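You operate a simulated robot arm through the tools that you are given. There is no shell and no other tool. Be economical: measure what you need, move in short steps, check, and stop when the job is done.

The job below is to be done with a simulated robot arm. You get a single attempt, and the scene is never put back.

JOB
The fitter has finished and released the machine: shut the cabinet, switch on, start.
Fine: switch door, then latch door, then the latch; then main switch on, then the green start button once.

Only the result counts: the job must be done as asked and must still hold three seconds after the hand-in. Knocking over, shifting, dropping, spilling or breaking anything else fails it.

ROBOT AND FRAMES
A 6-joint arm with a two-finger parallel gripper on a trunk, on a base that drives. Base frame: it is fixed to the floor where the robot stands at the start and does not move with it; the origin is under the middle of the robot, x ahead of it, y to its left, z up. Readings come in m, degrees, newtons and seconds.
With the tool pointing down near the work surface it reaches from about 0.16 to 0.46 m from the robot's upright axis, wherever it stands. Its first joint turns from -166.0 to 166.0 degrees. Places, roughly: cabinet latch [-0.4, -0.5, 0.6]; green start button [0.3, -0.8, 1.1]; key switch [0.3, -0.9, 1.1]; latch door [-0.3, -0.7, 0.5]; main switch [0.8, -0.3, 0.6]; pump a breaker [0.3, -0.8, 0.8]; pump b breaker [0.2, -0.8, 0.8]; stirrer a breaker [0.1, -0.9, 0.8]; stirrer b breaker [0.1, -0.9, 0.8]; switch door [0.7, -0.2, 0.6]; yellow warning sign [1, -0.75, 0.75]. Payload 1.57 kg.
The TCP is the grasp point between the finger pads, 0.03 m short of the fingertips. In the tool frame z runs along the fingers and y along their closing line. Largest opening 0.11 m; finger width 0.024, thickness 0.012; the body of the gripper, 0.048 by 0.112 m, starts 0.078 m behind the TCP.
Orientation is that of the tool frame in the base frame, as a unit quaternion [w, x, y, z]. With the fingers straight down and closing along the base's y, the tool's x points along the base's -x, its y along +y and its z along -z.

CONTROLS
- The arm moves only by the tool servo_tool. Its argument "increments" is one flat list of numbers, 7 for each row, row after row: the shift along the base's x, y, z in units of 300 mm (1.0 is 300 mm), then the turn, a rotation vector about the base's x, y, z in units of 60 degrees (1.0 is 60 degrees), then the gripper command, from -1 (shut) to 1 (fully open), values between in proportion. In form: [x, y, z, rx, ry, rz, hand, x, y, z, rx, ry, rz, hand, ...]. A call has 1 to 20 rows; each row is the pose to reach, as a shift and turn from the pose commanded when the call began. A call with a number of a shift or a turn outside -1 to 1 is refused whole. Rows are played at 5 a second. More than 0.05 m and 8.6 degrees between two rows, or a gripper value outside its range, and nothing of the call is played. A pose out of reach is approached as far as the arm can. The call stops where the force on the tool passes 40 N (or 10 N more than at its start, if that is more) or the arm is blocked; 0.2 s more then pass. The fingers move at their own pace (about 0.108 m/s each) and stop on an object; they squeeze with about 31 N. The grip force told is the motor's: it shows also when the fingers shut on nothing. Time passes only in rows, and 0.2 s behind the last, so rows that repeat a pose let the fingers close. The reply holds the time, the measured pose of the TCP, the force on the tool along the base axes, the opening and the grip force, in the units named above and with some noise, with the torque about the TCP (base axes, N m) and any sound that the robot's microphone picked up, and new pictures: "pictures" is both (left out), scene, wrist or none.
- Cameras (640 x 400 px; columns grow to the right, rows downward): "scene" is now at [-0.0057, 0.0863, 1.6563]; the picture's right is [-0.97, -0.25, 0.00], its down [-0.23, 0.90, -0.36] and it looks along [0.09, -0.35, -0.93] (base axes); focal length 252 px, centre (320, 200). "wrist" rides on the gripper at [0.07, 0.016, -0.141] in the tool frame; the picture's right is [-0.23, 0.97, 0.00], its down [-0.86, -0.20, -0.48] and it looks along [-0.47, -0.11, 0.88] (tool axes); focal length 222 px, centre (320, 200). There is no depth. A picture from a camera that has moved, and an enlarged one, comes with that camera's place and axes in the base frame and with its lens.
- slide_trunk(by): slides the trunk up (or, below 0, down) by that many m; the arm and the scene camera ride with it, the base frame stays. It gives what a move gives, with no picture.
- base_move(legs): drives the robot by 1 to 6 legs, each [ahead, left, turn to the left] in m, m and degrees, along the robot's own axes; the way and the turn of a leg run together, so that a leg with both is an arc; at most 1.5 m and 180 degrees a leg. The arm and the cameras ride along, it lands a little off, and it stops where it bumps. It gives what a move gives, and a new picture of the scene camera.
- turn_head(pan, tilt): turns the head with the scene camera to pan (to the left, within 120 degrees either way) and tilt (down, from -29 to 69), counted from straight ahead of the robot. It gives what a move gives, and a new picture of the scene camera.
- enlarge(camera, box): a new picture of the part [left, top, right, bottom] of that camera's present view, enlarged. No time passes.
- sign_off(): hands the job in; it is judged then, once.

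Work in short steps. Places have to be worked out from the pictures, the camera data and where the tool is seen: move nearer, look again, correct. Check each grasp and each placing, and mend what went wrong. You have 120 turns and 260 pictures in all, those below and enlarged ones among them. Open the gripper and draw the arm clear of the work before you hand the job in, unless the task says otherwise; then end with one line.

The tools are called as name(argument=value, ...) on one line, values as JSON. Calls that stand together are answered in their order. servo_tool: Moves the arm, as the interface text tells. Its arguments: {"type":"object","properties":{"increments":{"type":"array","items":{"type":"number"}},"pictures":{"type":"string","enum":["both","scene","wrist","none"]}},"required":["increments"]} The other tools are called the same way: slide_trunk (by) slides the trunk up or down; base_move (legs) drives the base; turn_head (pan, tilt) turns the head that bears the scene camera; enlarge (camera, box) takes an enlarged picture of a part of a camera's view; sign_off () hands the job in.

At the start:

```text
t: 0.0
tcp_pos: [0.4421, 0.1578, 0.5878]
tool_rot: [0.0, 0.0, 1.0, 0.0]
force: [-1.2, 0.1, -0.8]
torque: [0.01, 0.0, 0.01]
gripper_width: 0.11
grip_force: 0.1
trunk travel left (down, up): [-0.275, 0.315]
robot x, y, heading: [0.0015, 0.0033, 0.3]
head pan, tilt: [-75.8, 68.8]
```

scene: 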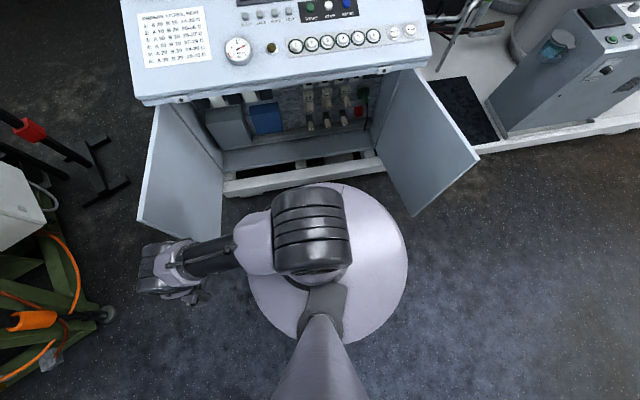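
wrist: 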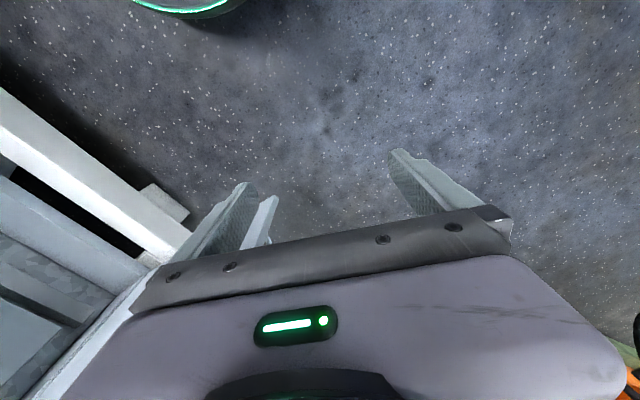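

The doors stand open on both sides of the cabinet, which lies to the robot's right. I look at the cabinet with a lower tilt first and enlarge the current view.

turn_head(pan=-75, tilt=42)

enlarge(camera="scene", box=[100, 60, 520, 322])

```text
t: 0.9
tcp_pos: [0.4429, 0.1579, 0.5881]
tool_rot: [0.0, -0.001, 1.0, 0.0]
force: [0.1, 0.8, -0.2]
torque: [-0.01, 0.01, -0.01]
gripper_width: 0.1099
grip_force: 0.2
trunk travel left (down, up): [-0.275, 0.315]
robot x, y, heading: [-0.0007, -0.0016, -0.2]
head pan, tilt: [-75.0, 42.0]
camera scene: at [0.0021, 0.0597, 1.6894], right [-0.97, -0.26, 0.0], down [-0.17, 0.65, -0.74], along [0.19, -0.72, -0.67], focal length 252 px, centre (320, 200)
```

scene: 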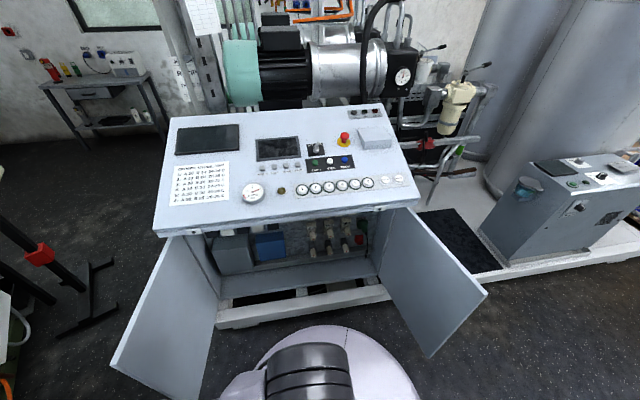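

```text
1.52 times, centred on (310, 191) of scene
camera zoom: at [0.0021, 0.0597, 1.6894], right [-0.97, -0.26, 0.0], down [-0.17, 0.65, -0.74], along [0.19, -0.72, -0.67], focal length 384 px, centre (335, 214)
```

zoom: 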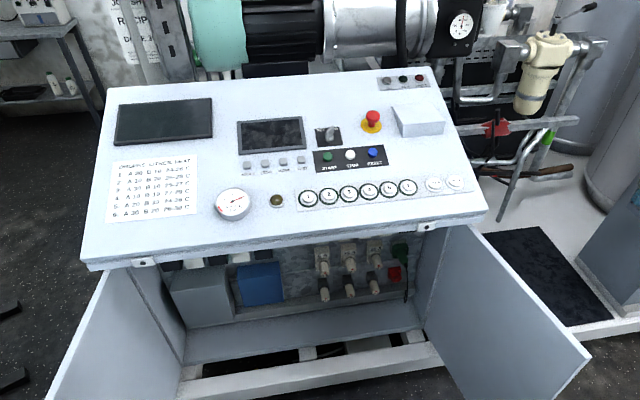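

I need to know the free floor before driving, so I look ahead and to the other sides.

turn_head(pan=-20, tilt=45)

turn_head(pan=60, tilt=40)

turn_head(pan=-120, tilt=45)

```text
t: 2.1
tcp_pos: [0.4422, 0.1582, 0.5884]
tool_rot: [0.0, 0.0, 1.0, -0.001]
force: [0.0, 0.4, -0.3]
torque: [-0.01, 0.0, 0.01]
gripper_width: 0.1096
grip_force: 0.0
trunk travel left (down, up): [-0.275, 0.315]
robot x, y, heading: [-0.0023, 0.0004, 0.3]
head pan, tilt: [-20.0, 45.0]
camera scene: at [0.0569, 0.1126, 1.6851], right [-0.34, -0.94, 0.0], down [-0.66, 0.24, -0.71], along [0.66, -0.24, -0.71], focal length 252 px, centre (320, 200)
```

scene: 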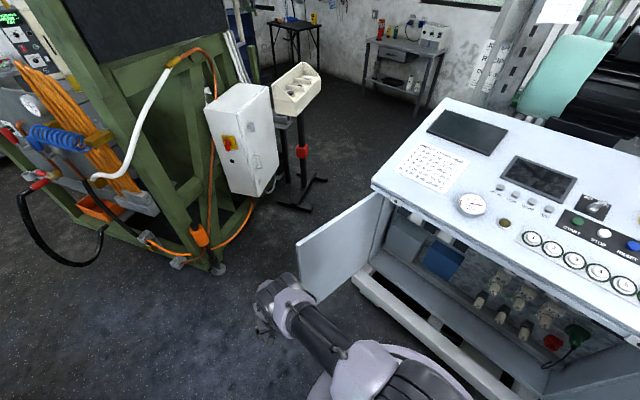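

```text
t: 3.7
tcp_pos: [0.442, 0.1574, 0.5879]
tool_rot: [0.0, 0.0, 1.0, 0.0]
force: [-0.3, -0.1, 0.1]
torque: [0.03, 0.03, 0.03]
gripper_width: 0.1101
grip_force: 0.1
trunk travel left (down, up): [-0.275, 0.315]
robot x, y, heading: [0.0002, -0.0023, 0.1]
head pan, tilt: [60.0, 40.0]
camera scene: at [0.023, 0.2141, 1.6924], right [0.87, -0.5, 0.0], down [-0.32, -0.56, -0.77], along [0.38, 0.66, -0.64], focal length 252 px, centre (320, 200)
```

scene: 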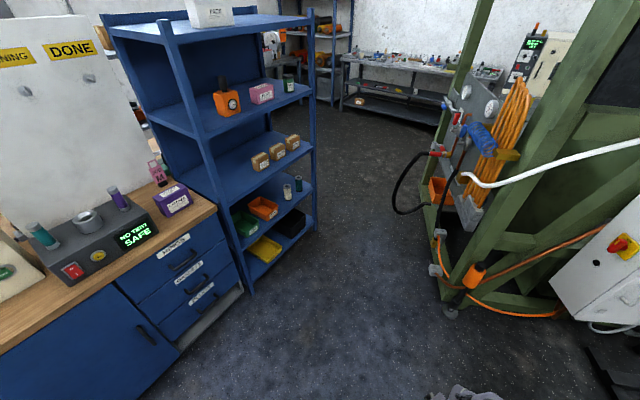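

```text
t: 6.4
tcp_pos: [0.4423, 0.1578, 0.5891]
tool_rot: [0.0, 0.0, 1.0, 0.0]
force: [0.4, 0.1, 0.3]
torque: [-0.01, 0.03, 0.01]
gripper_width: 0.1101
grip_force: 0.1
trunk travel left (down, up): [-0.275, 0.315]
robot x, y, heading: [0.0012, 0.0014, 0.0]
head pan, tilt: [-120.0, 45.0]
camera scene: at [-0.0601, 0.0701, 1.6851], right [-0.87, 0.5, 0.0], down [0.35, 0.61, -0.71], along [-0.35, -0.61, -0.71], focal length 252 px, centre (320, 200)
```

scene: 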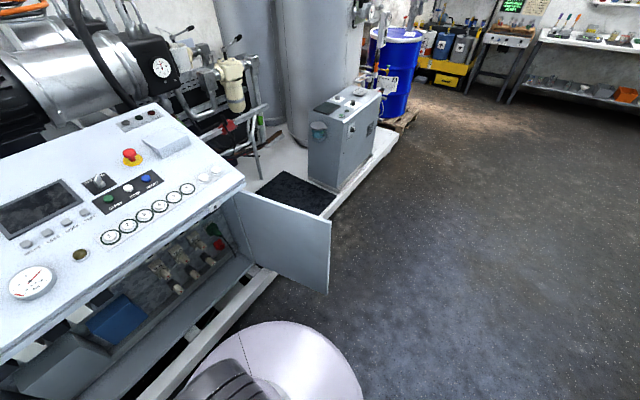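

The doors' outer faces will be seen as they close. I back off squarely from the cabinet (front normal about [-0.42, 0.91]) and turn to face it, then look.

base_move(legs=[[-0.1, 0.22, 0], [0, 0, -65]])

turn_head(pan=0, tilt=50)

```text
t: 11.0
tcp_pos: [0.2271, -0.1192, 0.5876]
tool_rot: [-0.001, 0.539, 0.842, -0.001]
force: [0.5, -0.5, 0.1]
torque: [-0.02, 0.02, 0.0]
gripper_width: 0.1099
grip_force: 0.1
trunk travel left (down, up): [-0.275, 0.315]
robot x, y, heading: [-0.105, 0.2169, -65.3]
head pan, tilt: [-120.0, 45.0]
camera scene: at [-0.0633, 0.3016, 1.6851], right [0.09, 1.0, 0.0], down [0.7, -0.07, -0.71], along [-0.7, 0.07, -0.71], focal length 252 px, centre (320, 200)
```

scene: 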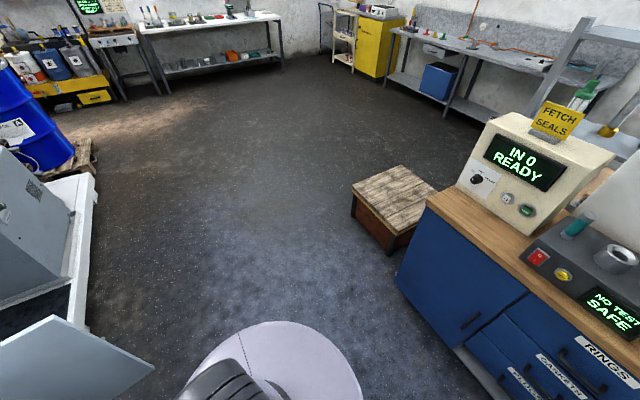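

```text
t: 13.0
tcp_pos: [0.2257, -0.1186, 0.5888]
tool_rot: [0.0, 0.54, 0.842, 0.0]
force: [0.9, 0.5, 0.6]
torque: [0.03, 0.0, 0.0]
gripper_width: 0.11
grip_force: 0.2
trunk travel left (down, up): [-0.275, 0.315]
robot x, y, heading: [-0.1018, 0.2184, -65.1]
head pan, tilt: [0.0, 50.0]
camera scene: at [0.0498, 0.2241, 1.6782], right [-0.91, -0.42, 0.0], down [-0.32, 0.7, -0.64], along [0.27, -0.58, -0.77], focal length 252 px, centre (320, 200)
```

scene: 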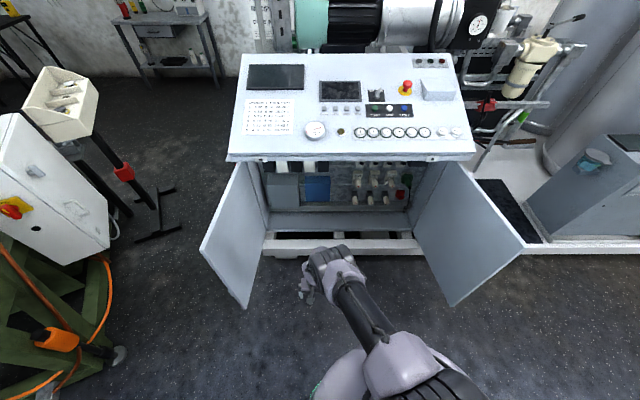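

Facing the cabinet squarely: door tops at z≈0.85, switch-door free edge about (0.65, 0.0), latch-door free edge about (-0.44, -0.51). I pitch the tool to horizontal, fingers shut, first 60°.

servo_tool(increments=[0.012, -0.025, 0.045, -0.113, -0.053, 0, -1, 0.024, -0.05, 0.09, -0.227, -0.105, 0, -1, 0.035, -0.075, 0.135, -0.34, -0.158, 0, -1, 0.047, -0.1, 0.18, -0.454, -0.21, 0, -1, 0.058, -0.125, 0.225, -0.567, -0.263, 0, -1, 0.07, -0.15, 0.27, -0.68, -0.315, 0, -1, 0.082, -0.175, 0.31, -0.794, -0.368, 0, -1, 0.094, -0.2, 0.355, -0.907, -0.42, 0, -1], pictures="none")

servo_tool(increments=[0.012, -0.025, 0.045, -0.113, -0.053, 0, -1, 0.024, -0.05, 0.09, -0.227, -0.105, 0, -1, 0.035, -0.075, 0.135, -0.34, -0.158, 0, -1, 0.047, -0.1, 0.18, -0.454, -0.21, 0, -1], pictures="both")

```text
t: 14.8
tcp_pos: [0.284, -0.1689, 0.6858]
tool_rot: [0.417, 0.473, 0.726, -0.277]
force: [0.4, 0.3, -0.1]
torque: [-0.01, -0.02, -0.01]
gripper_width: 0.0
grip_force: 21.6
out of reach, approached as far as the arm can: row 1, 2, 3, 5, 6, 7, 8
trunk travel left (down, up): [-0.275, 0.315]
robot x, y, heading: [-0.0997, 0.2172, -65.4]
head pan, tilt: [0.0, 50.0]
```

```text
t: 15.8
tcp_pos: [0.3389, -0.1594, 0.7725]
tool_rot: [0.581, 0.399, 0.594, -0.388]
force: [0.3, -0.4, -0.2]
torque: [-0.02, 0.02, 0.01]
gripper_width: 0.0
grip_force: 21.3
out of reach, approached as far as the arm can: row 1, 2, 3, 4
trunk travel left (down, up): [-0.275, 0.315]
robot x, y, heading: [-0.1014, 0.2119, -65.3]
head pan, tilt: [0.0, 50.0]
camera scene: at [0.0498, 0.2238, 1.6782], right [-0.91, -0.42, 0.0], down [-0.32, 0.7, -0.64], along [0.27, -0.58, -0.77], focal length 252 px, centre (320, 200)
camera wrist: at [0.3011, -0.0208, 0.7053], right [0.9, 0.37, 0.23], down [-0.36, 0.35, 0.86], along [0.24, -0.86, 0.45], focal length 222 px, centre (320, 200)
```

scene: 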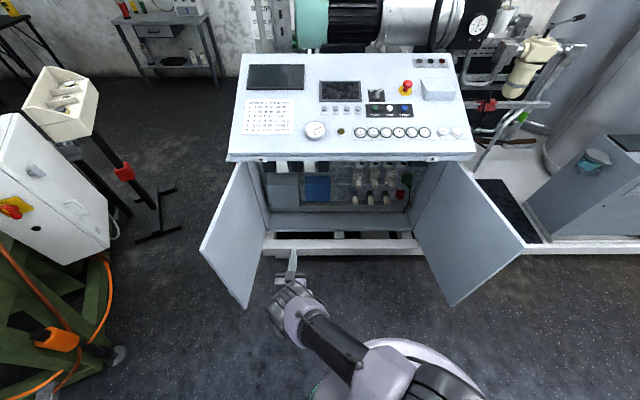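
wrist: 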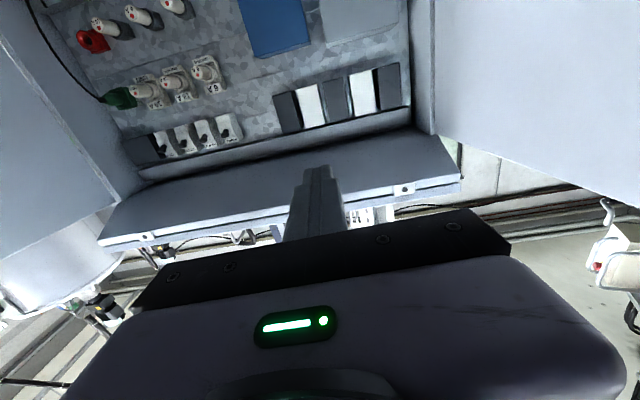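

The tool is horizontal, pointing at the cabinet at z≈0.77. I drive back, left and ahead so that the fingertips end just outside the switch door's free edge.

base_move(legs=[[-0.15, 0, 0], [0, 0.42, 0]])

```text
t: 19.4
tcp_pos: [0.6612, 0.1568, 0.7723]
tool_rot: [0.583, 0.396, 0.595, -0.387]
force: [-0.9, 0.3, -0.2]
torque: [0.01, 0.01, -0.02]
gripper_width: 0.0
grip_force: 20.8
trunk travel left (down, up): [-0.275, 0.315]
robot x, y, heading: [0.2189, 0.5305, -65.2]
head pan, tilt: [0.0, 50.0]
camera scene: at [0.3702, 0.5384, 1.6781], right [-0.91, -0.42, 0.0], down [-0.32, 0.69, -0.64], along [0.27, -0.58, -0.77], focal length 252 px, centre (320, 200)
```

scene: 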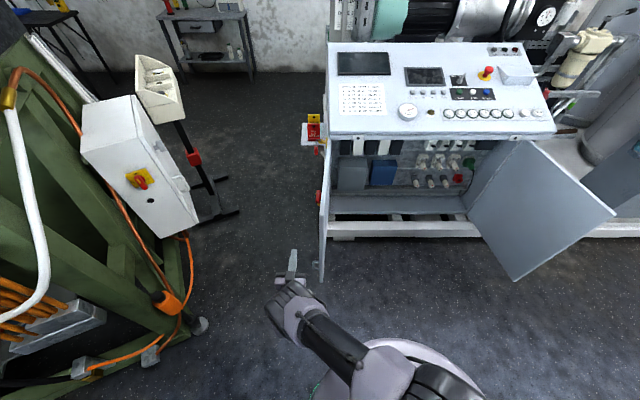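

The main switch's red handle and the warning sign on the cabinet's left side show now. I enlarge that region.

enlarge(camera="scene", box=[250, 100, 410, 300])

```text
2.00 times, centred on (330, 200) of scene
camera zoom: at [0.3702, 0.5384, 1.6781], right [-0.91, -0.42, 0.0], down [-0.32, 0.69, -0.64], along [0.27, -0.58, -0.77], focal length 503 px, centre (300, 200)
```

zoom: 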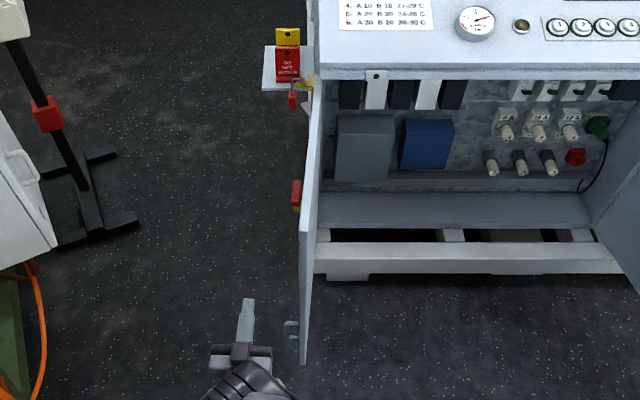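

The tool is left of the door edge with about 8 cm to spare; I drive ahead 0.18 m to bring the fingers alongside its outer face.

base_move(legs=[[0.18, 0, 0]])

enlarge(camera="wrist", box=[0, 0, 640, 400])

```text
t: 20.9
tcp_pos: [0.7355, -0.0074, 0.7717]
tool_rot: [0.581, 0.398, 0.595, -0.387]
force: [0.8, -0.3, 0.5]
torque: [0.0, 0.04, 0.06]
gripper_width: 0.0
grip_force: 21.1
trunk travel left (down, up): [-0.275, 0.315]
robot x, y, heading: [0.2928, 0.3645, -65.1]
head pan, tilt: [0.0, 50.0]
camera scene: at [0.4454, 0.3749, 1.6781], right [-0.91, -0.42, 0.0], down [-0.32, 0.7, -0.64], along [0.27, -0.58, -0.77], focal length 252 px, centre (320, 200)
```

scene: 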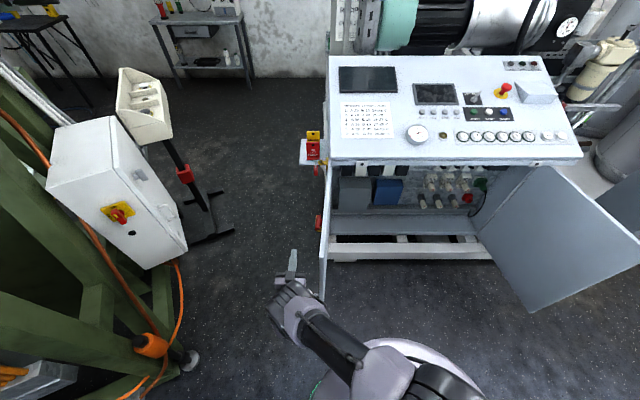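

```text
1.00 times, centred on (320, 200) of wrist (not enlarged: the box is as wide or as high as the picture)
camera zoom: at [0.6974, 0.1319, 0.7049], right [0.9, 0.37, 0.23], down [-0.36, 0.34, 0.87], along [0.24, -0.86, 0.44], focal length 222 px, centre (320, 200)
```

zoom: 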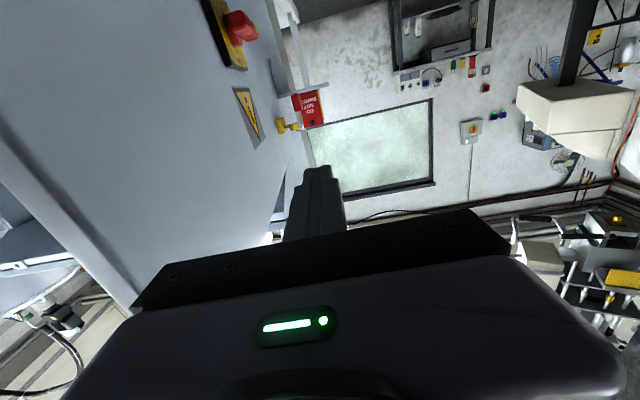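

The fingers lie alongside the outer face. I sweep the tool to the right (toward the opening) by 0.28 m to start swinging the door.

servo_tool(increments=[-0.121, -0.056, 0, 0, 0, 0, -1, -0.242, -0.112, 0, 0, 0, 0, -1, -0.363, -0.168, 0, 0, 0, 0, -1, -0.484, -0.224, 0, 0, 0, 0, -1, -0.605, -0.28, 0, 0, 0, 0, -1, -0.726, -0.336, 0, 0, 0, 0, -1, -0.847, -0.392, 0, 0, 0, 0, -1], pictures="scene")

```text
t: 22.5
tcp_pos: [0.6343, 0.0204, 0.7558]
tool_rot: [0.554, 0.429, 0.587, -0.406]
force: [-0.1, 0.2, -0.8]
torque: [0.01, 0.0, -0.04]
gripper_width: 0.0
grip_force: 21.4
out of reach, approached as far as the arm can: row 1, 2, 3, 4, 5, 6, 7
trunk travel left (down, up): [-0.275, 0.315]
robot x, y, heading: [0.2935, 0.3679, -64.9]
head pan, tilt: [0.0, 50.0]
camera scene: at [0.4451, 0.3758, 1.6782], right [-0.91, -0.42, 0.0], down [-0.32, 0.69, -0.64], along [0.27, -0.58, -0.77], focal length 252 px, centre (320, 200)
```

scene: 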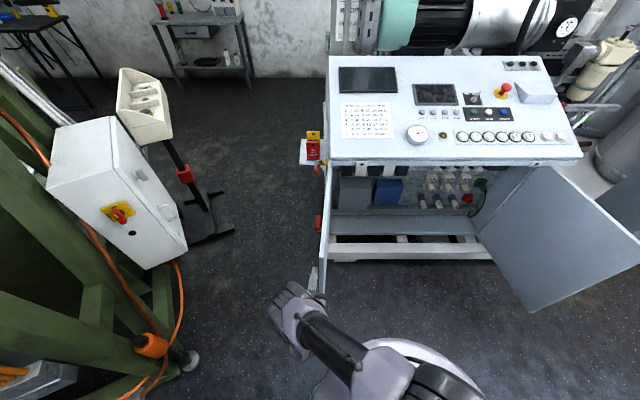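

The arm is stretched at this height, so the shoulder is too high for the job. I back out 0.15 m, lower the trunk 0.2 m and raise the tool by the same relative to it.

base_move(legs=[[-0.15, 0, 0]])

slide_trunk(by=-0.2)

servo_tool(increments=[0, 0, 0.12, 0, 0, 0, -1, 0, 0, 0.24, 0, 0, 0, -1, 0, 0, 0.36, 0, 0, 0, -1, 0, 0, 0.48, 0, 0, 0, -1, 0, 0, 0.6, 0, 0, 0, -1, 0, 0, 0.7, 0, 0, 0, -1], pictures="scene")

```text
t: 23.9
tcp_pos: [0.5704, 0.1594, 0.7575]
tool_rot: [0.554, 0.429, 0.587, -0.405]
force: [0.3, 0.4, 1.2]
torque: [-0.01, -0.02, -0.03]
gripper_width: 0.0
grip_force: 21.3
trunk travel left (down, up): [-0.275, 0.315]
robot x, y, heading: [0.2292, 0.5011, -64.9]
head pan, tilt: [0.0, 50.0]
camera scene: at [0.3807, 0.5141, 1.6783], right [-0.91, -0.42, 0.0], down [-0.32, 0.69, -0.64], along [0.27, -0.58, -0.77], focal length 252 px, centre (320, 200)
```

scene: 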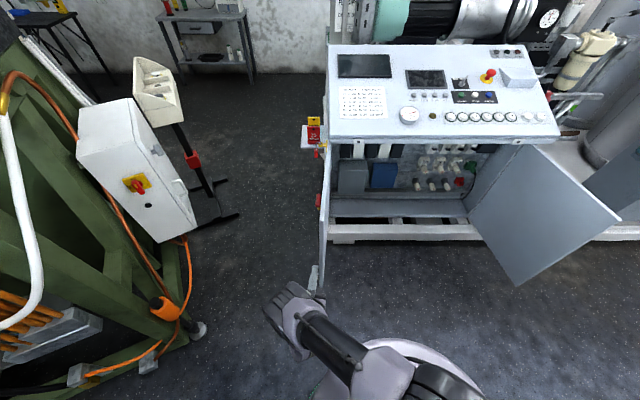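

```text
t: 26.0
tcp_pos: [0.57, 0.1594, 0.5557]
tool_rot: [0.554, 0.429, 0.587, -0.406]
force: [0.4, 0.1, 0.0]
torque: [0.01, -0.01, 0.03]
gripper_width: 0.0003
grip_force: 21.5
trunk travel left (down, up): [-0.075, 0.515]
robot x, y, heading: [0.2291, 0.5033, -65.0]
head pan, tilt: [0.0, 50.0]
```

```text
t: 27.4
tcp_pos: [0.5777, 0.1701, 0.7656]
tool_rot: [0.552, 0.432, 0.586, -0.407]
force: [-0.6, 0.2, 0.3]
torque: [-0.02, -0.05, 0.03]
gripper_width: 0.0001
grip_force: 21.0
out of reach, approached as far as the arm can: row 2, 3, 4, 5, 6
trunk travel left (down, up): [-0.075, 0.515]
robot x, y, heading: [0.2296, 0.5071, -64.8]
head pan, tilt: [0.0, 50.0]
camera scene: at [0.3811, 0.513, 1.4782], right [-0.91, -0.42, 0.0], down [-0.32, 0.69, -0.64], along [0.27, -0.58, -0.77], focal length 252 px, centre (320, 200)
```

scene: 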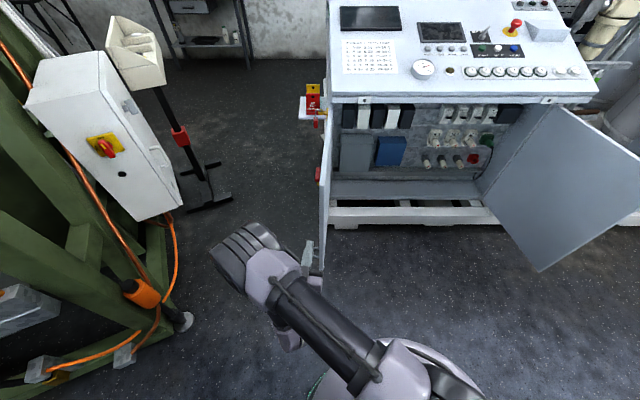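

The elbow is now folded: the target was too near, not too far. I back off 0.2 m and extend the tool ahead 0.2 m to see whether the arm works freely there.

base_move(legs=[[-0.2, 0, 0]])

servo_tool(increments=[0.056, -0.121, 0, 0, 0, 0, -1, 0.112, -0.242, 0, 0, 0, 0, -1, 0.168, -0.363, 0, 0, 0, 0, -1, 0.224, -0.484, 0, 0, 0, 0, -1, 0.28, -0.605, 0, 0, 0, 0, -1], pictures="scene")

```text
t: 29.0
tcp_pos: [0.4936, 0.3486, 0.7649]
tool_rot: [0.551, 0.432, 0.585, -0.409]
force: [0.1, 0.0, 0.0]
torque: [0.0, -0.01, 0.02]
gripper_width: 0.0
grip_force: 21.6
trunk travel left (down, up): [-0.075, 0.515]
robot x, y, heading: [0.1478, 0.6794, -65.5]
head pan, tilt: [0.0, 50.0]
camera scene: at [0.2979, 0.6924, 1.4782], right [-0.91, -0.42, 0.0], down [-0.32, 0.7, -0.64], along [0.27, -0.58, -0.77], focal length 252 px, centre (320, 200)
```

scene: 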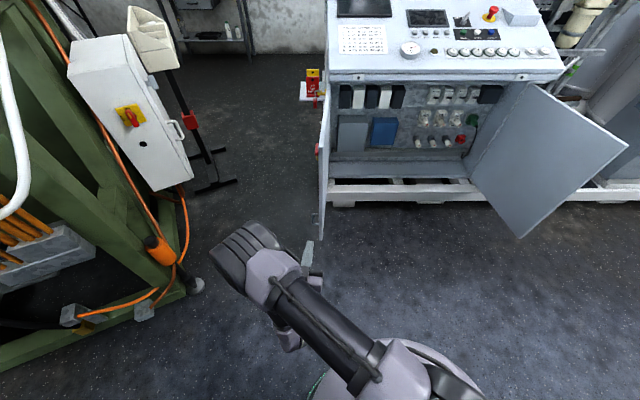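

```text
t: 30.2
tcp_pos: [0.6066, 0.1753, 0.7644]
tool_rot: [0.543, 0.441, 0.583, -0.414]
force: [0.3, 0.3, 0.6]
torque: [0.0, 0.0, 0.01]
gripper_width: 0.0
grip_force: 21.5
out of reach, approached as far as the arm can: row 1, 2, 3, 4, 5
trunk travel left (down, up): [-0.075, 0.515]
robot x, y, heading: [0.1471, 0.6865, -65.5]
head pan, tilt: [0.0, 50.0]
camera scene: at [0.2977, 0.6919, 1.4782], right [-0.91, -0.42, 0.0], down [-0.32, 0.7, -0.64], along [0.27, -0.58, -0.77], focal length 252 px, centre (320, 200)
```

scene: 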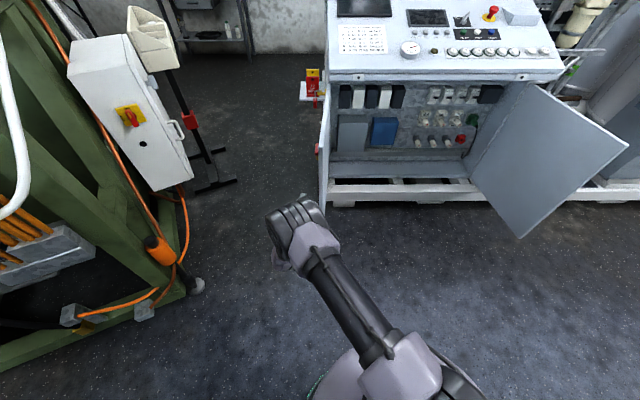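

The arm consistently refuses to go right of a bearing of ~17°. I test whether motion to the left is free.

servo_tool(increments=[0.121, 0.056, 0, 0, 0, 0, -1, 0.242, 0.112, 0, 0, 0, 0, -1, 0.363, 0.168, 0, 0, 0, 0, -1, 0.484, 0.224, 0, 0, 0, 0, -1], pictures="none")

```text
t: 31.2
tcp_pos: [0.7531, 0.2434, 0.7674]
tool_rot: [0.551, 0.432, 0.586, -0.408]
force: [0.7, -0.6, 0.6]
torque: [0.02, 0.01, -0.03]
gripper_width: 0.0
grip_force: 21.6
trunk travel left (down, up): [-0.075, 0.515]
robot x, y, heading: [0.1438, 0.6825, -65.5]
head pan, tilt: [0.0, 50.0]
```

Left motion is free, so the first joint is near its stop with the arm straight ahead. I turn the base 70° right, so the cabinet lies on the robot's left where the joint has room, and then swing the arm back round.

base_move(legs=[[-0.1, 0, 0], [0, 0, -70]])

```text
t: 35.4
tcp_pos: [-0.1008, 0.056, 0.7666]
tool_rot: [0.22, 0.689, 0.235, -0.649]
force: [0.2, -0.3, 0.3]
torque: [-0.01, -0.02, 0.01]
gripper_width: 0.0001
grip_force: 20.7
trunk travel left (down, up): [-0.075, 0.515]
robot x, y, heading: [0.0997, 0.7736, -134.8]
head pan, tilt: [0.0, 50.0]
camera scene: at [0.1633, 0.638, 1.4782], right [-0.71, 0.71, 0.0], down [0.54, 0.54, -0.64], along [-0.45, -0.45, -0.77], focal length 252 px, centre (320, 200)
```

scene: 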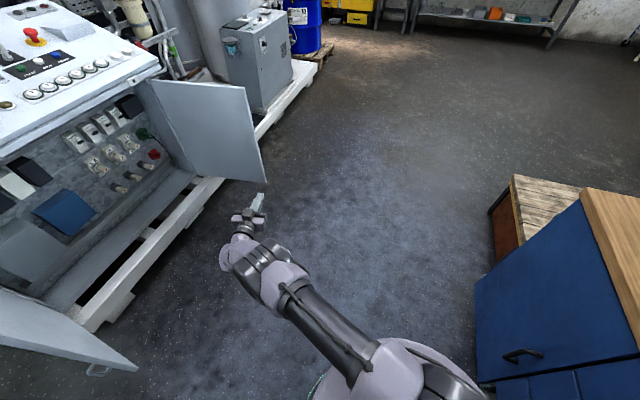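

The arm rode along. I swing the tool back towards the cabinet: +40° of yaw, then another 37°, ending near (0.43, 0.2).

servo_tool(increments=[0.117, 0.017, 0, 0, 0, 0.083, -1, 0.233, 0.033, 0, 0, 0, 0.167, -1, 0.35, 0.05, 0, 0, 0, 0.25, -1, 0.467, 0.067, 0, 0, 0, 0.333, -1, 0.583, 0.083, 0, 0, 0, 0.417, -1, 0.7, 0.1, 0, 0, 0, 0.5, -1, 0.817, 0.117, 0, 0, 0, 0.583, -1, 0.933, 0.133, 0, 0, 0, 0.667, -1], pictures="none")

servo_tool(increments=[0.102, 0.046, 0, 0, 0, 0.077, -1, 0.204, 0.092, 0, 0, 0, 0.154, -1, 0.306, 0.138, 0, 0, 0, 0.231, -1, 0.408, 0.183, 0, 0, 0, 0.308, -1, 0.51, 0.229, 0, 0, 0, 0.385, -1, 0.612, 0.275, 0, 0, 0, 0.462, -1, 0.714, 0.321, 0, 0, 0, 0.539, -1, 0.817, 0.367, 0, 0, 0, 0.617, -1], pictures="none")

turn_head(pan=75, tilt=45)

```text
t: 37.2
tcp_pos: [0.217, 0.0796, 0.7664]
tool_rot: [0.416, 0.578, 0.451, -0.538]
force: [-0.1, 0.0, -0.8]
torque: [-0.01, 0.02, 0.01]
gripper_width: 0.0001
grip_force: 21.7
out of reach, approached as far as the arm can: row 6, 7, 8
trunk travel left (down, up): [-0.075, 0.515]
robot x, y, heading: [0.1018, 0.7746, -134.8]
head pan, tilt: [0.0, 50.0]
```

```text
t: 39.0
tcp_pos: [0.5515, 0.1718, 0.7631]
tool_rot: [0.543, 0.434, 0.597, -0.4]
force: [-0.1, 0.6, -0.4]
torque: [-0.03, -0.02, 0.02]
gripper_width: 0.0
grip_force: 21.0
out of reach, approached as far as the arm can: row 1, 2, 3, 4, 5, 6, 7, 8
trunk travel left (down, up): [-0.075, 0.515]
robot x, y, heading: [0.1054, 0.7764, -134.9]
head pan, tilt: [0.0, 50.0]
```

```text
t: 40.5
tcp_pos: [0.5509, 0.1716, 0.7632]
tool_rot: [0.544, 0.434, 0.596, -0.401]
force: [-0.4, 0.5, -0.2]
torque: [0.01, 0.02, -0.01]
gripper_width: 0.0
grip_force: 21.3
trunk travel left (down, up): [-0.075, 0.515]
robot x, y, heading: [0.1045, 0.7779, -135.0]
head pan, tilt: [75.0, 45.0]
camera scene: at [0.2584, 0.622, 1.4851], right [-0.87, -0.5, 0.0], down [-0.35, 0.61, -0.71], along [0.35, -0.61, -0.71], focal length 252 px, centre (320, 200)
```

scene: 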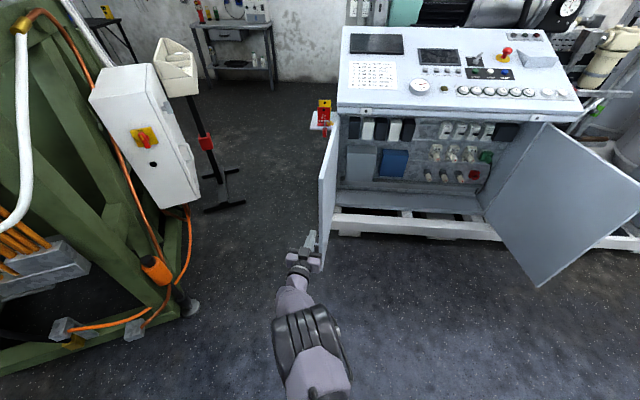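

The real constraint is the wrist: the tool axis must pass ~0.25 m to the left of the base. That's fine—I'll push by driving, with the arm rigid. Drive to place the fingers outside the switch door edge again.

base_move(legs=[[-0.127, 0.127, 0], [0.103, 0.138, 0]])

```text
t: 43.0
tcp_pos: [0.7572, 0.0041, 0.7629]
tool_rot: [0.543, 0.434, 0.598, -0.399]
force: [-0.7, 0.1, 0.2]
torque: [0.0, 0.01, 0.04]
gripper_width: 0.0
grip_force: 21.8
trunk travel left (down, up): [-0.075, 0.515]
robot x, y, heading: [0.3074, 0.6092, -134.7]
head pan, tilt: [75.0, 45.0]
camera scene: at [0.463, 0.4522, 1.4851], right [-0.86, -0.5, 0.0], down [-0.35, 0.61, -0.71], along [0.35, -0.61, -0.71], focal length 252 px, centre (320, 200)
```

scene: 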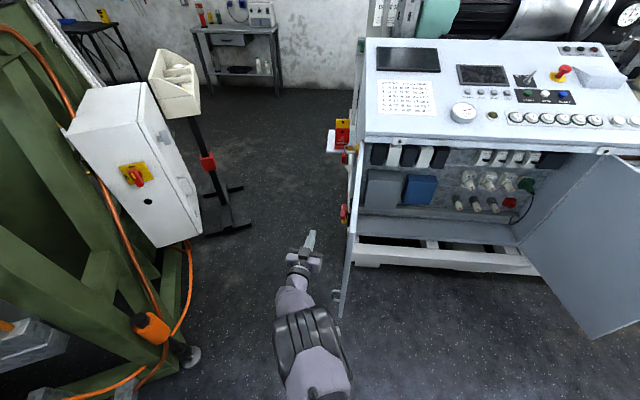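

Fingers are about 0.1 m outside the door. I drive 0.2 m along the cabinet's right direction to engage and start swinging it.

base_move(legs=[[0.187, -0.069, 0]])

```text
t: 44.6
tcp_pos: [0.577, -0.0778, 0.7634]
tool_rot: [0.543, 0.433, 0.598, -0.4]
force: [0.0, -0.1, 0.6]
torque: [-0.03, 0.03, 0.01]
gripper_width: 0.0
grip_force: 20.9
trunk travel left (down, up): [-0.075, 0.515]
robot x, y, heading: [0.1301, 0.5242, -134.8]
head pan, tilt: [75.0, 45.0]
camera scene: at [0.2836, 0.3701, 1.4851], right [-0.86, -0.5, 0.0], down [-0.35, 0.61, -0.71], along [0.36, -0.61, -0.71], focal length 252 px, centre (320, 200)
```

scene: 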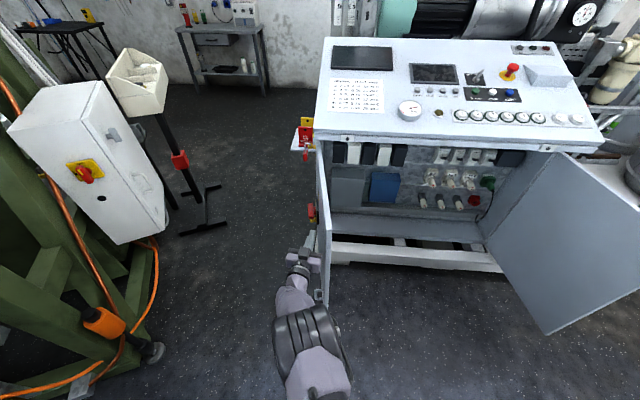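

Door contact is soft so far. Continue right 0.2 m and slightly ahead.

base_move(legs=[[0.204, -0.022, 0]])

```text
t: 46.2
tcp_pos: [0.4181, -0.2069, 0.7634]
tool_rot: [0.543, 0.434, 0.597, -0.4]
force: [0.5, -0.5, 0.8]
torque: [0.01, -0.02, 0.01]
gripper_width: 0.0
grip_force: 21.1
trunk travel left (down, up): [-0.075, 0.515]
robot x, y, heading: [-0.0292, 0.3989, -135.1]
head pan, tilt: [75.0, 45.0]
camera scene: at [0.1257, 0.2426, 1.4851], right [-0.87, -0.5, 0.0], down [-0.35, 0.61, -0.71], along [0.35, -0.61, -0.71], focal length 252 px, centre (320, 200)
```

scene: 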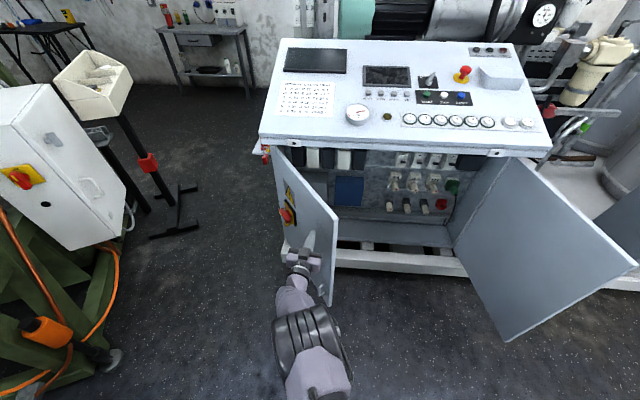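

The door is swinging (about 57°). I follow the arc to about 30°.

base_move(legs=[[0.175, 0.083, 0]])

```text
t: 47.8
tcp_pos: [0.3526, -0.3889, 0.7637]
tool_rot: [0.544, 0.433, 0.597, -0.4]
force: [0.9, 0.6, -0.2]
torque: [-0.01, 0.03, 0.04]
gripper_width: 0.0
grip_force: 20.8
trunk travel left (down, up): [-0.075, 0.515]
robot x, y, heading: [-0.0936, 0.216, -135.0]
head pan, tilt: [75.0, 45.0]
camera scene: at [0.0603, 0.0603, 1.4851], right [-0.87, -0.5, 0.0], down [-0.35, 0.61, -0.71], along [0.35, -0.61, -0.71], focal length 252 px, centre (320, 200)
```

scene: 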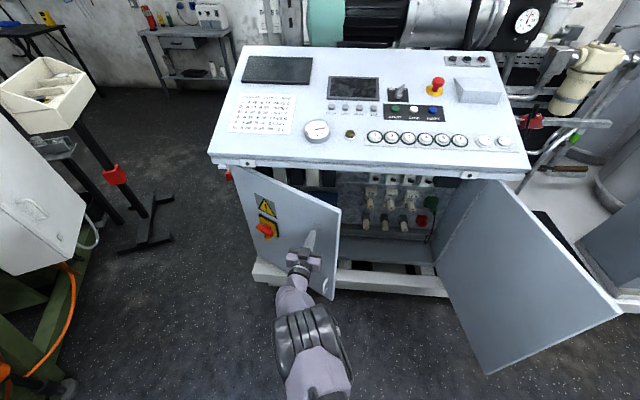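

Door is at about 30°. I drive another 0.12 m inwards, leaving the last bit for the arm with its force stop.

base_move(legs=[[0.079, 0.099, 0]])

servo_tool(increments=[0.02, -0.045, 0, 0, 0, 0, -1, 0.042, -0.09, 0, 0, 0, 0, -1, 0.063, -0.136, 0, 0, 0, 0, -1, 0.084, -0.18, 0, 0, 0, 0, -1, 0.105, -0.226, 0, 0, 0, 0, -1, 0.126, -0.27, 0, 0, 0, 0, -1], pictures="both")

```text
t: 49.1
tcp_pos: [0.3658, -0.513, 0.7631]
tool_rot: [0.543, 0.433, 0.598, -0.399]
force: [0.3, 0.5, 0.0]
torque: [0.03, 0.01, 0.01]
gripper_width: 0.0
grip_force: 20.8
trunk travel left (down, up): [-0.075, 0.515]
robot x, y, heading: [-0.0838, 0.0927, -135.1]
head pan, tilt: [75.0, 45.0]
camera scene: at [0.073, -0.0631, 1.4851], right [-0.87, -0.5, 0.0], down [-0.35, 0.61, -0.71], along [0.35, -0.61, -0.71], focal length 252 px, centre (320, 200)
```

scene: 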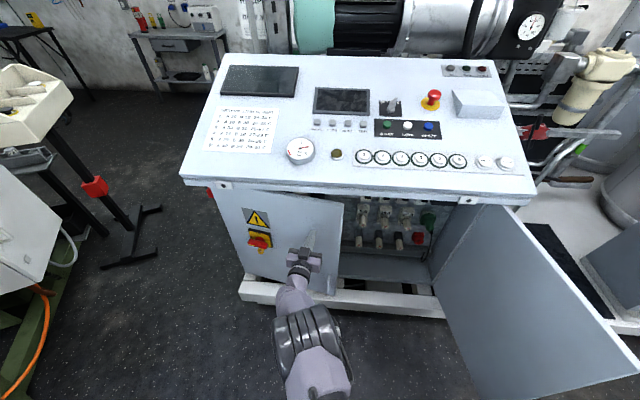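

```text
t: 50.5
tcp_pos: [0.3987, -0.5755, 0.7689]
tool_rot: [0.544, 0.433, 0.598, -0.399]
force: [-0.6, 0.3, 0.0]
torque: [0.0, 0.01, 0.01]
gripper_width: 0.0001
grip_force: 21.4
out of reach, approached as far as the arm can: row 5, 6
trunk travel left (down, up): [-0.075, 0.515]
robot x, y, heading: [-0.082, 0.0912, -134.7]
head pan, tilt: [75.0, 45.0]
camera scene: at [0.0729, -0.063, 1.4851], right [-0.87, -0.5, 0.0], down [-0.35, 0.61, -0.71], along [0.35, -0.61, -0.71], focal length 252 px, centre (320, 200)
camera wrist: at [0.3697, -0.431, 0.7115], right [0.94, 0.28, 0.22], down [-0.31, 0.32, 0.9], along [0.18, -0.91, 0.39], focal length 222 px, centre (320, 200)
```

scene: 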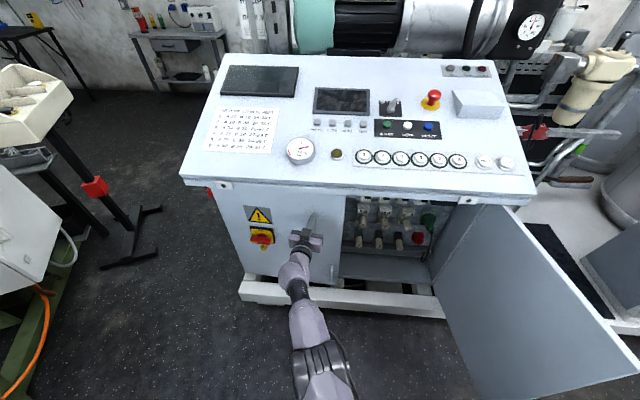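
wrist: 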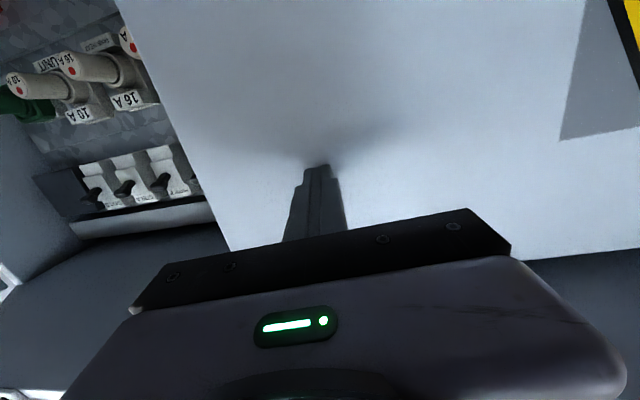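

Door is nearly shut (tip about 2 cm from the estimated front plane). I nudge the base 0.02 m further and read the force.

base_move(legs=[[0.007, 0.019, 0]])

enlarge(camera="scene", box=[180, 160, 400, 298])

```text
t: 51.3
tcp_pos: [0.4069, -0.5946, 0.7693]
tool_rot: [0.543, 0.433, 0.598, -0.399]
force: [0.4, 0.2, 0.2]
torque: [0.02, -0.01, -0.01]
gripper_width: 0.0
grip_force: 21.4
trunk travel left (down, up): [-0.075, 0.515]
robot x, y, heading: [-0.0725, 0.0756, -135.1]
head pan, tilt: [75.0, 45.0]
camera scene: at [0.0816, -0.0816, 1.4851], right [-0.87, -0.5, 0.0], down [-0.35, 0.61, -0.71], along [0.35, -0.61, -0.71], focal length 252 px, centre (320, 200)
```

scene: 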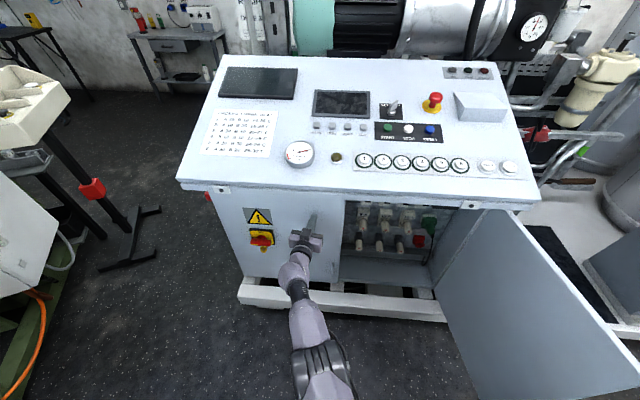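

```text
2.90 times, centred on (290, 229) of scene
camera zoom: at [0.0816, -0.0816, 1.4851], right [-0.87, -0.5, 0.0], down [-0.35, 0.61, -0.71], along [0.35, -0.61, -0.71], focal length 730 px, centre (407, 116)
```

zoom: 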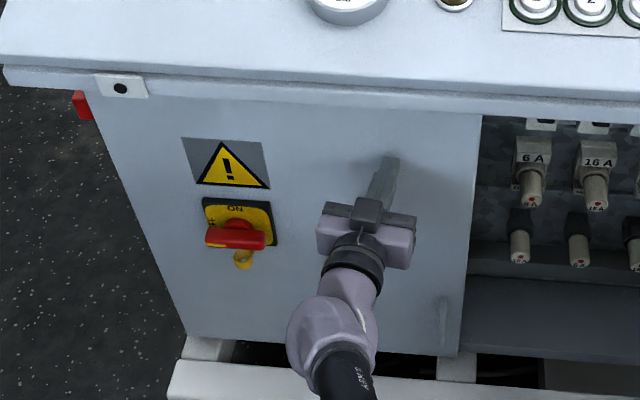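

Still no contact force; two further nudges inward.

base_move(legs=[[0.01, 0.028, 0]])

enlarge(camera="scene", box=[180, 160, 400, 298])

```text
t: 52.1
tcp_pos: [0.4108, -0.6025, 0.7698]
tool_rot: [0.546, 0.436, 0.593, -0.401]
force: [-17.0, 24.7, 10.7]
torque: [-0.49, -0.32, 0.05]
gripper_width: 0.0001
grip_force: 21.5
trunk travel left (down, up): [-0.075, 0.515]
robot x, y, heading: [-0.0695, 0.0627, -135.0]
head pan, tilt: [75.0, 45.0]
stopped in leg 1: the force on the tool passed its limit at 137 N (the readings are from after the stop); the commanded pose is now the measured one
camera scene: at [0.0839, -0.0882, 1.4859], right [-0.87, -0.5, 0.0], down [-0.35, 0.61, -0.71], along [0.36, -0.61, -0.7], focal length 252 px, centre (320, 200)
```

scene: 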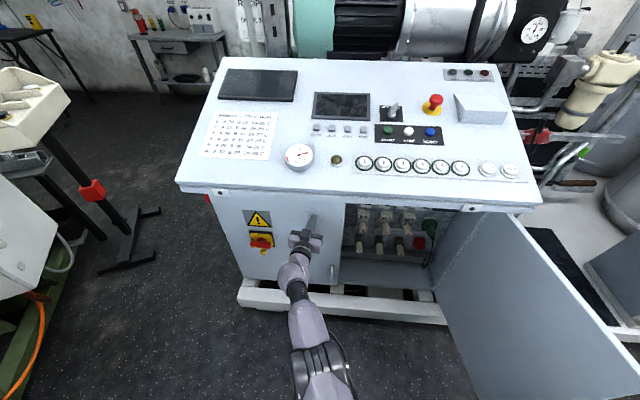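

```text
2.90 times, centred on (290, 229) of scene
camera zoom: at [0.0839, -0.0882, 1.4859], right [-0.87, -0.5, 0.0], down [-0.35, 0.61, -0.71], along [0.36, -0.61, -0.7], focal length 730 px, centre (407, 116)
```

zoom: 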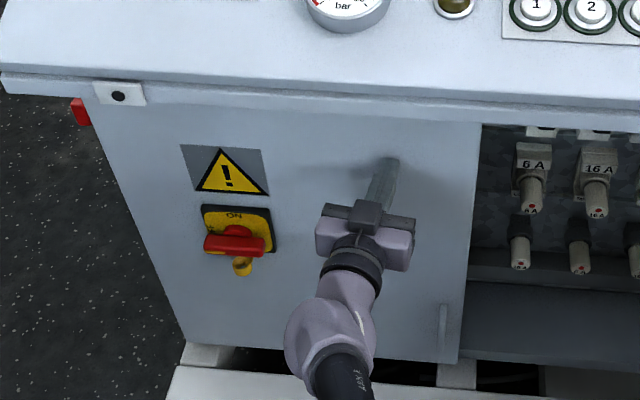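

The switch door is shut against its stop. I back straight out, then drive right, past the open latch door, to come up on its outer side.

base_move(legs=[[-0.197, -0.535, 0], [0.753, -0.374, 0]])

```text
t: 59.3
tcp_pos: [-0.615, -0.3714, 0.7671]
tool_rot: [0.544, 0.435, 0.595, -0.4]
force: [0.2, -0.3, -0.4]
torque: [0.0, 0.04, 0.01]
gripper_width: 0.0
grip_force: 21.2
trunk travel left (down, up): [-0.075, 0.515]
robot x, y, heading: [-1.0942, 0.2956, -134.9]
head pan, tilt: [75.0, 45.0]
camera scene: at [-0.9413, 0.1389, 1.4851], right [-0.86, -0.5, 0.0], down [-0.35, 0.61, -0.71], along [0.35, -0.61, -0.71], focal length 252 px, centre (320, 200)
```

scene: 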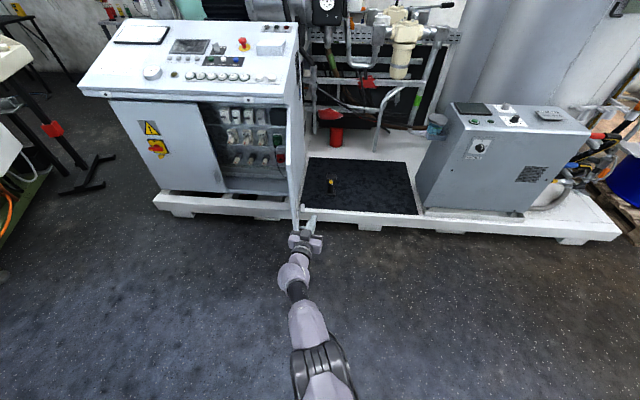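

The tool should be ~10 cm right of the door's free edge; I zoom to check.

enlarge(camera="scene", box=[240, 100, 400, 260])

enlarge(camera="wrist", box=[0, 0, 640, 400])

```text
2.50 times, centred on (320, 180) of scene
camera zoom: at [-0.9413, 0.1389, 1.4851], right [-0.86, -0.5, 0.0], down [-0.35, 0.61, -0.71], along [0.35, -0.61, -0.71], focal length 629 px, centre (320, 250)
```

zoom: 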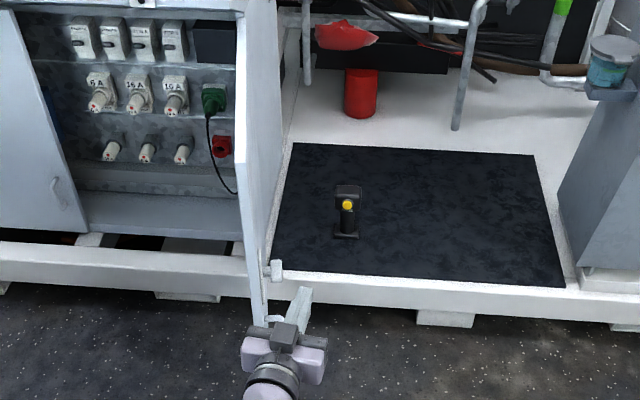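

```text
1.00 times, centred on (320, 200) of wrist (not enlarged: the box is as wide or as high as the picture)
camera zoom: at [-0.6431, -0.2265, 0.7096], right [0.94, 0.27, 0.22], down [-0.31, 0.32, 0.89], along [0.17, -0.91, 0.39], focal length 222 px, centre (320, 200)
```

zoom: 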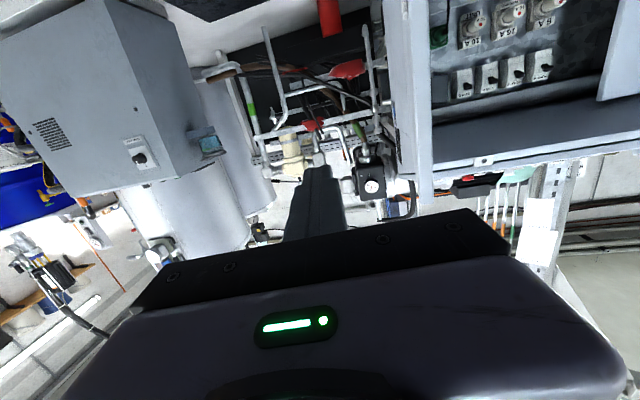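

The tool is right of the door, the latch knob lies lower at z≈0.6. I advance 0.23 m so the fingertips reach past the free edge.

base_move(legs=[[0.081, 0.215, 0]])

enlarge(camera="wrist", box=[0, 0, 640, 400])

```text
t: 61.1
tcp_pos: [-0.5211, -0.582, 0.7672]
tool_rot: [0.544, 0.436, 0.595, -0.4]
force: [0.9, -0.6, 0.5]
torque: [-0.01, 0.02, 0.01]
gripper_width: 0.0003
grip_force: 21.8
trunk travel left (down, up): [-0.075, 0.515]
robot x, y, heading: [-1.0005, 0.0796, -135.0]
head pan, tilt: [75.0, 45.0]
camera scene: at [-0.8463, -0.0713, 1.4851], right [-0.87, -0.5, 0.0], down [-0.35, 0.61, -0.71], along [0.35, -0.61, -0.71], focal length 252 px, centre (320, 200)
```

scene: 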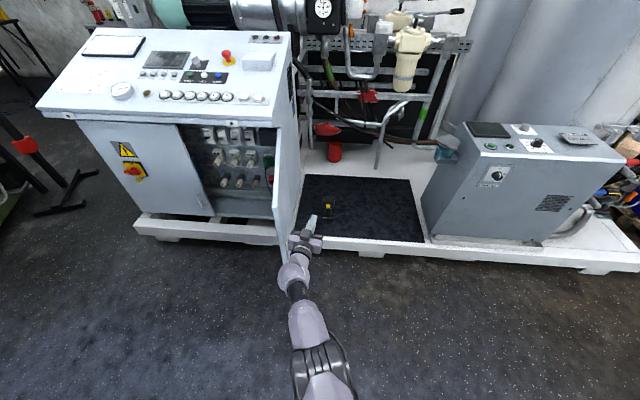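

```text
1.00 times, centred on (320, 200) of wrist (not enlarged: the box is as wide or as high as the picture)
camera zoom: at [-0.5484, -0.4368, 0.7095], right [0.94, 0.27, 0.22], down [-0.31, 0.32, 0.89], along [0.17, -0.91, 0.39], focal length 222 px, centre (320, 200)
```

zoom: 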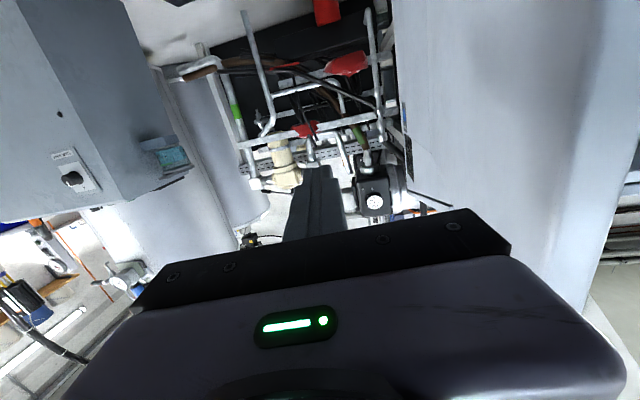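

The finger lies along the outer face. I sweep left 0.2 m.

base_move(legs=[[-0.187, 0.069, 0]])

```text
t: 62.7
tcp_pos: [-0.3366, -0.4944, 0.7674]
tool_rot: [0.545, 0.434, 0.597, -0.398]
force: [0.2, 0.4, -0.2]
torque: [-0.02, -0.02, 0.01]
gripper_width: 0.0
grip_force: 21.4
trunk travel left (down, up): [-0.075, 0.515]
robot x, y, heading: [-0.8153, 0.1673, -134.8]
head pan, tilt: [75.0, 45.0]
camera scene: at [-0.6643, 0.0143, 1.4851], right [-0.86, -0.51, 0.0], down [-0.36, 0.61, -0.71], along [0.36, -0.61, -0.71], focal length 252 px, centre (320, 200)
```

scene: 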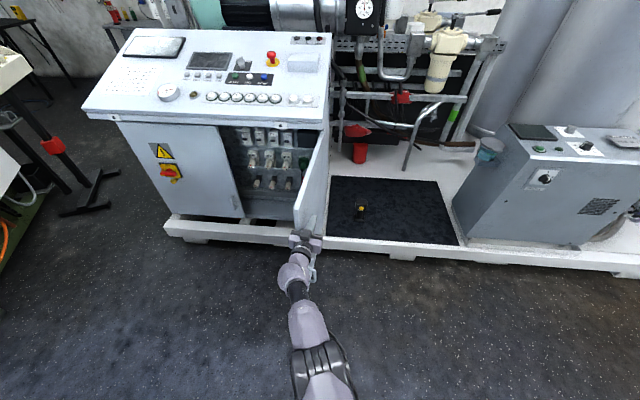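

Swinging. Continue left 0.2 m with 0.06 m inward.

base_move(legs=[[-0.167, 0.124, 0]])

```text
t: 64.3
tcp_pos: [-0.1289, -0.4633, 0.7669]
tool_rot: [0.545, 0.434, 0.596, -0.399]
force: [0.2, -0.2, 0.2]
torque: [-0.01, 0.0, 0.01]
gripper_width: 0.0
grip_force: 21.1
trunk travel left (down, up): [-0.075, 0.515]
robot x, y, heading: [-0.6136, 0.1969, -134.4]
head pan, tilt: [75.0, 45.0]
camera scene: at [-0.4586, 0.0447, 1.4851], right [-0.86, -0.51, 0.0], down [-0.36, 0.61, -0.71], along [0.36, -0.61, -0.71], focal length 252 px, centre (320, 200)
```

scene: 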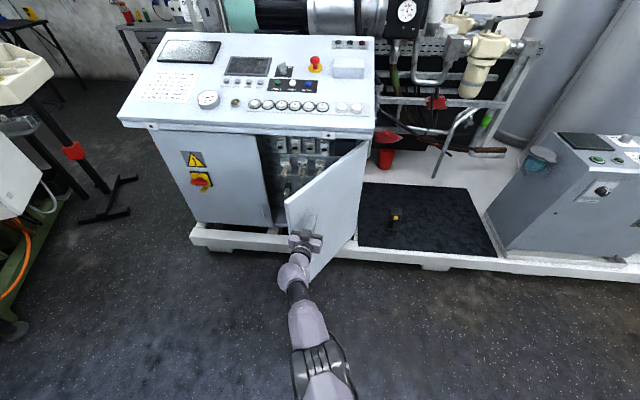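

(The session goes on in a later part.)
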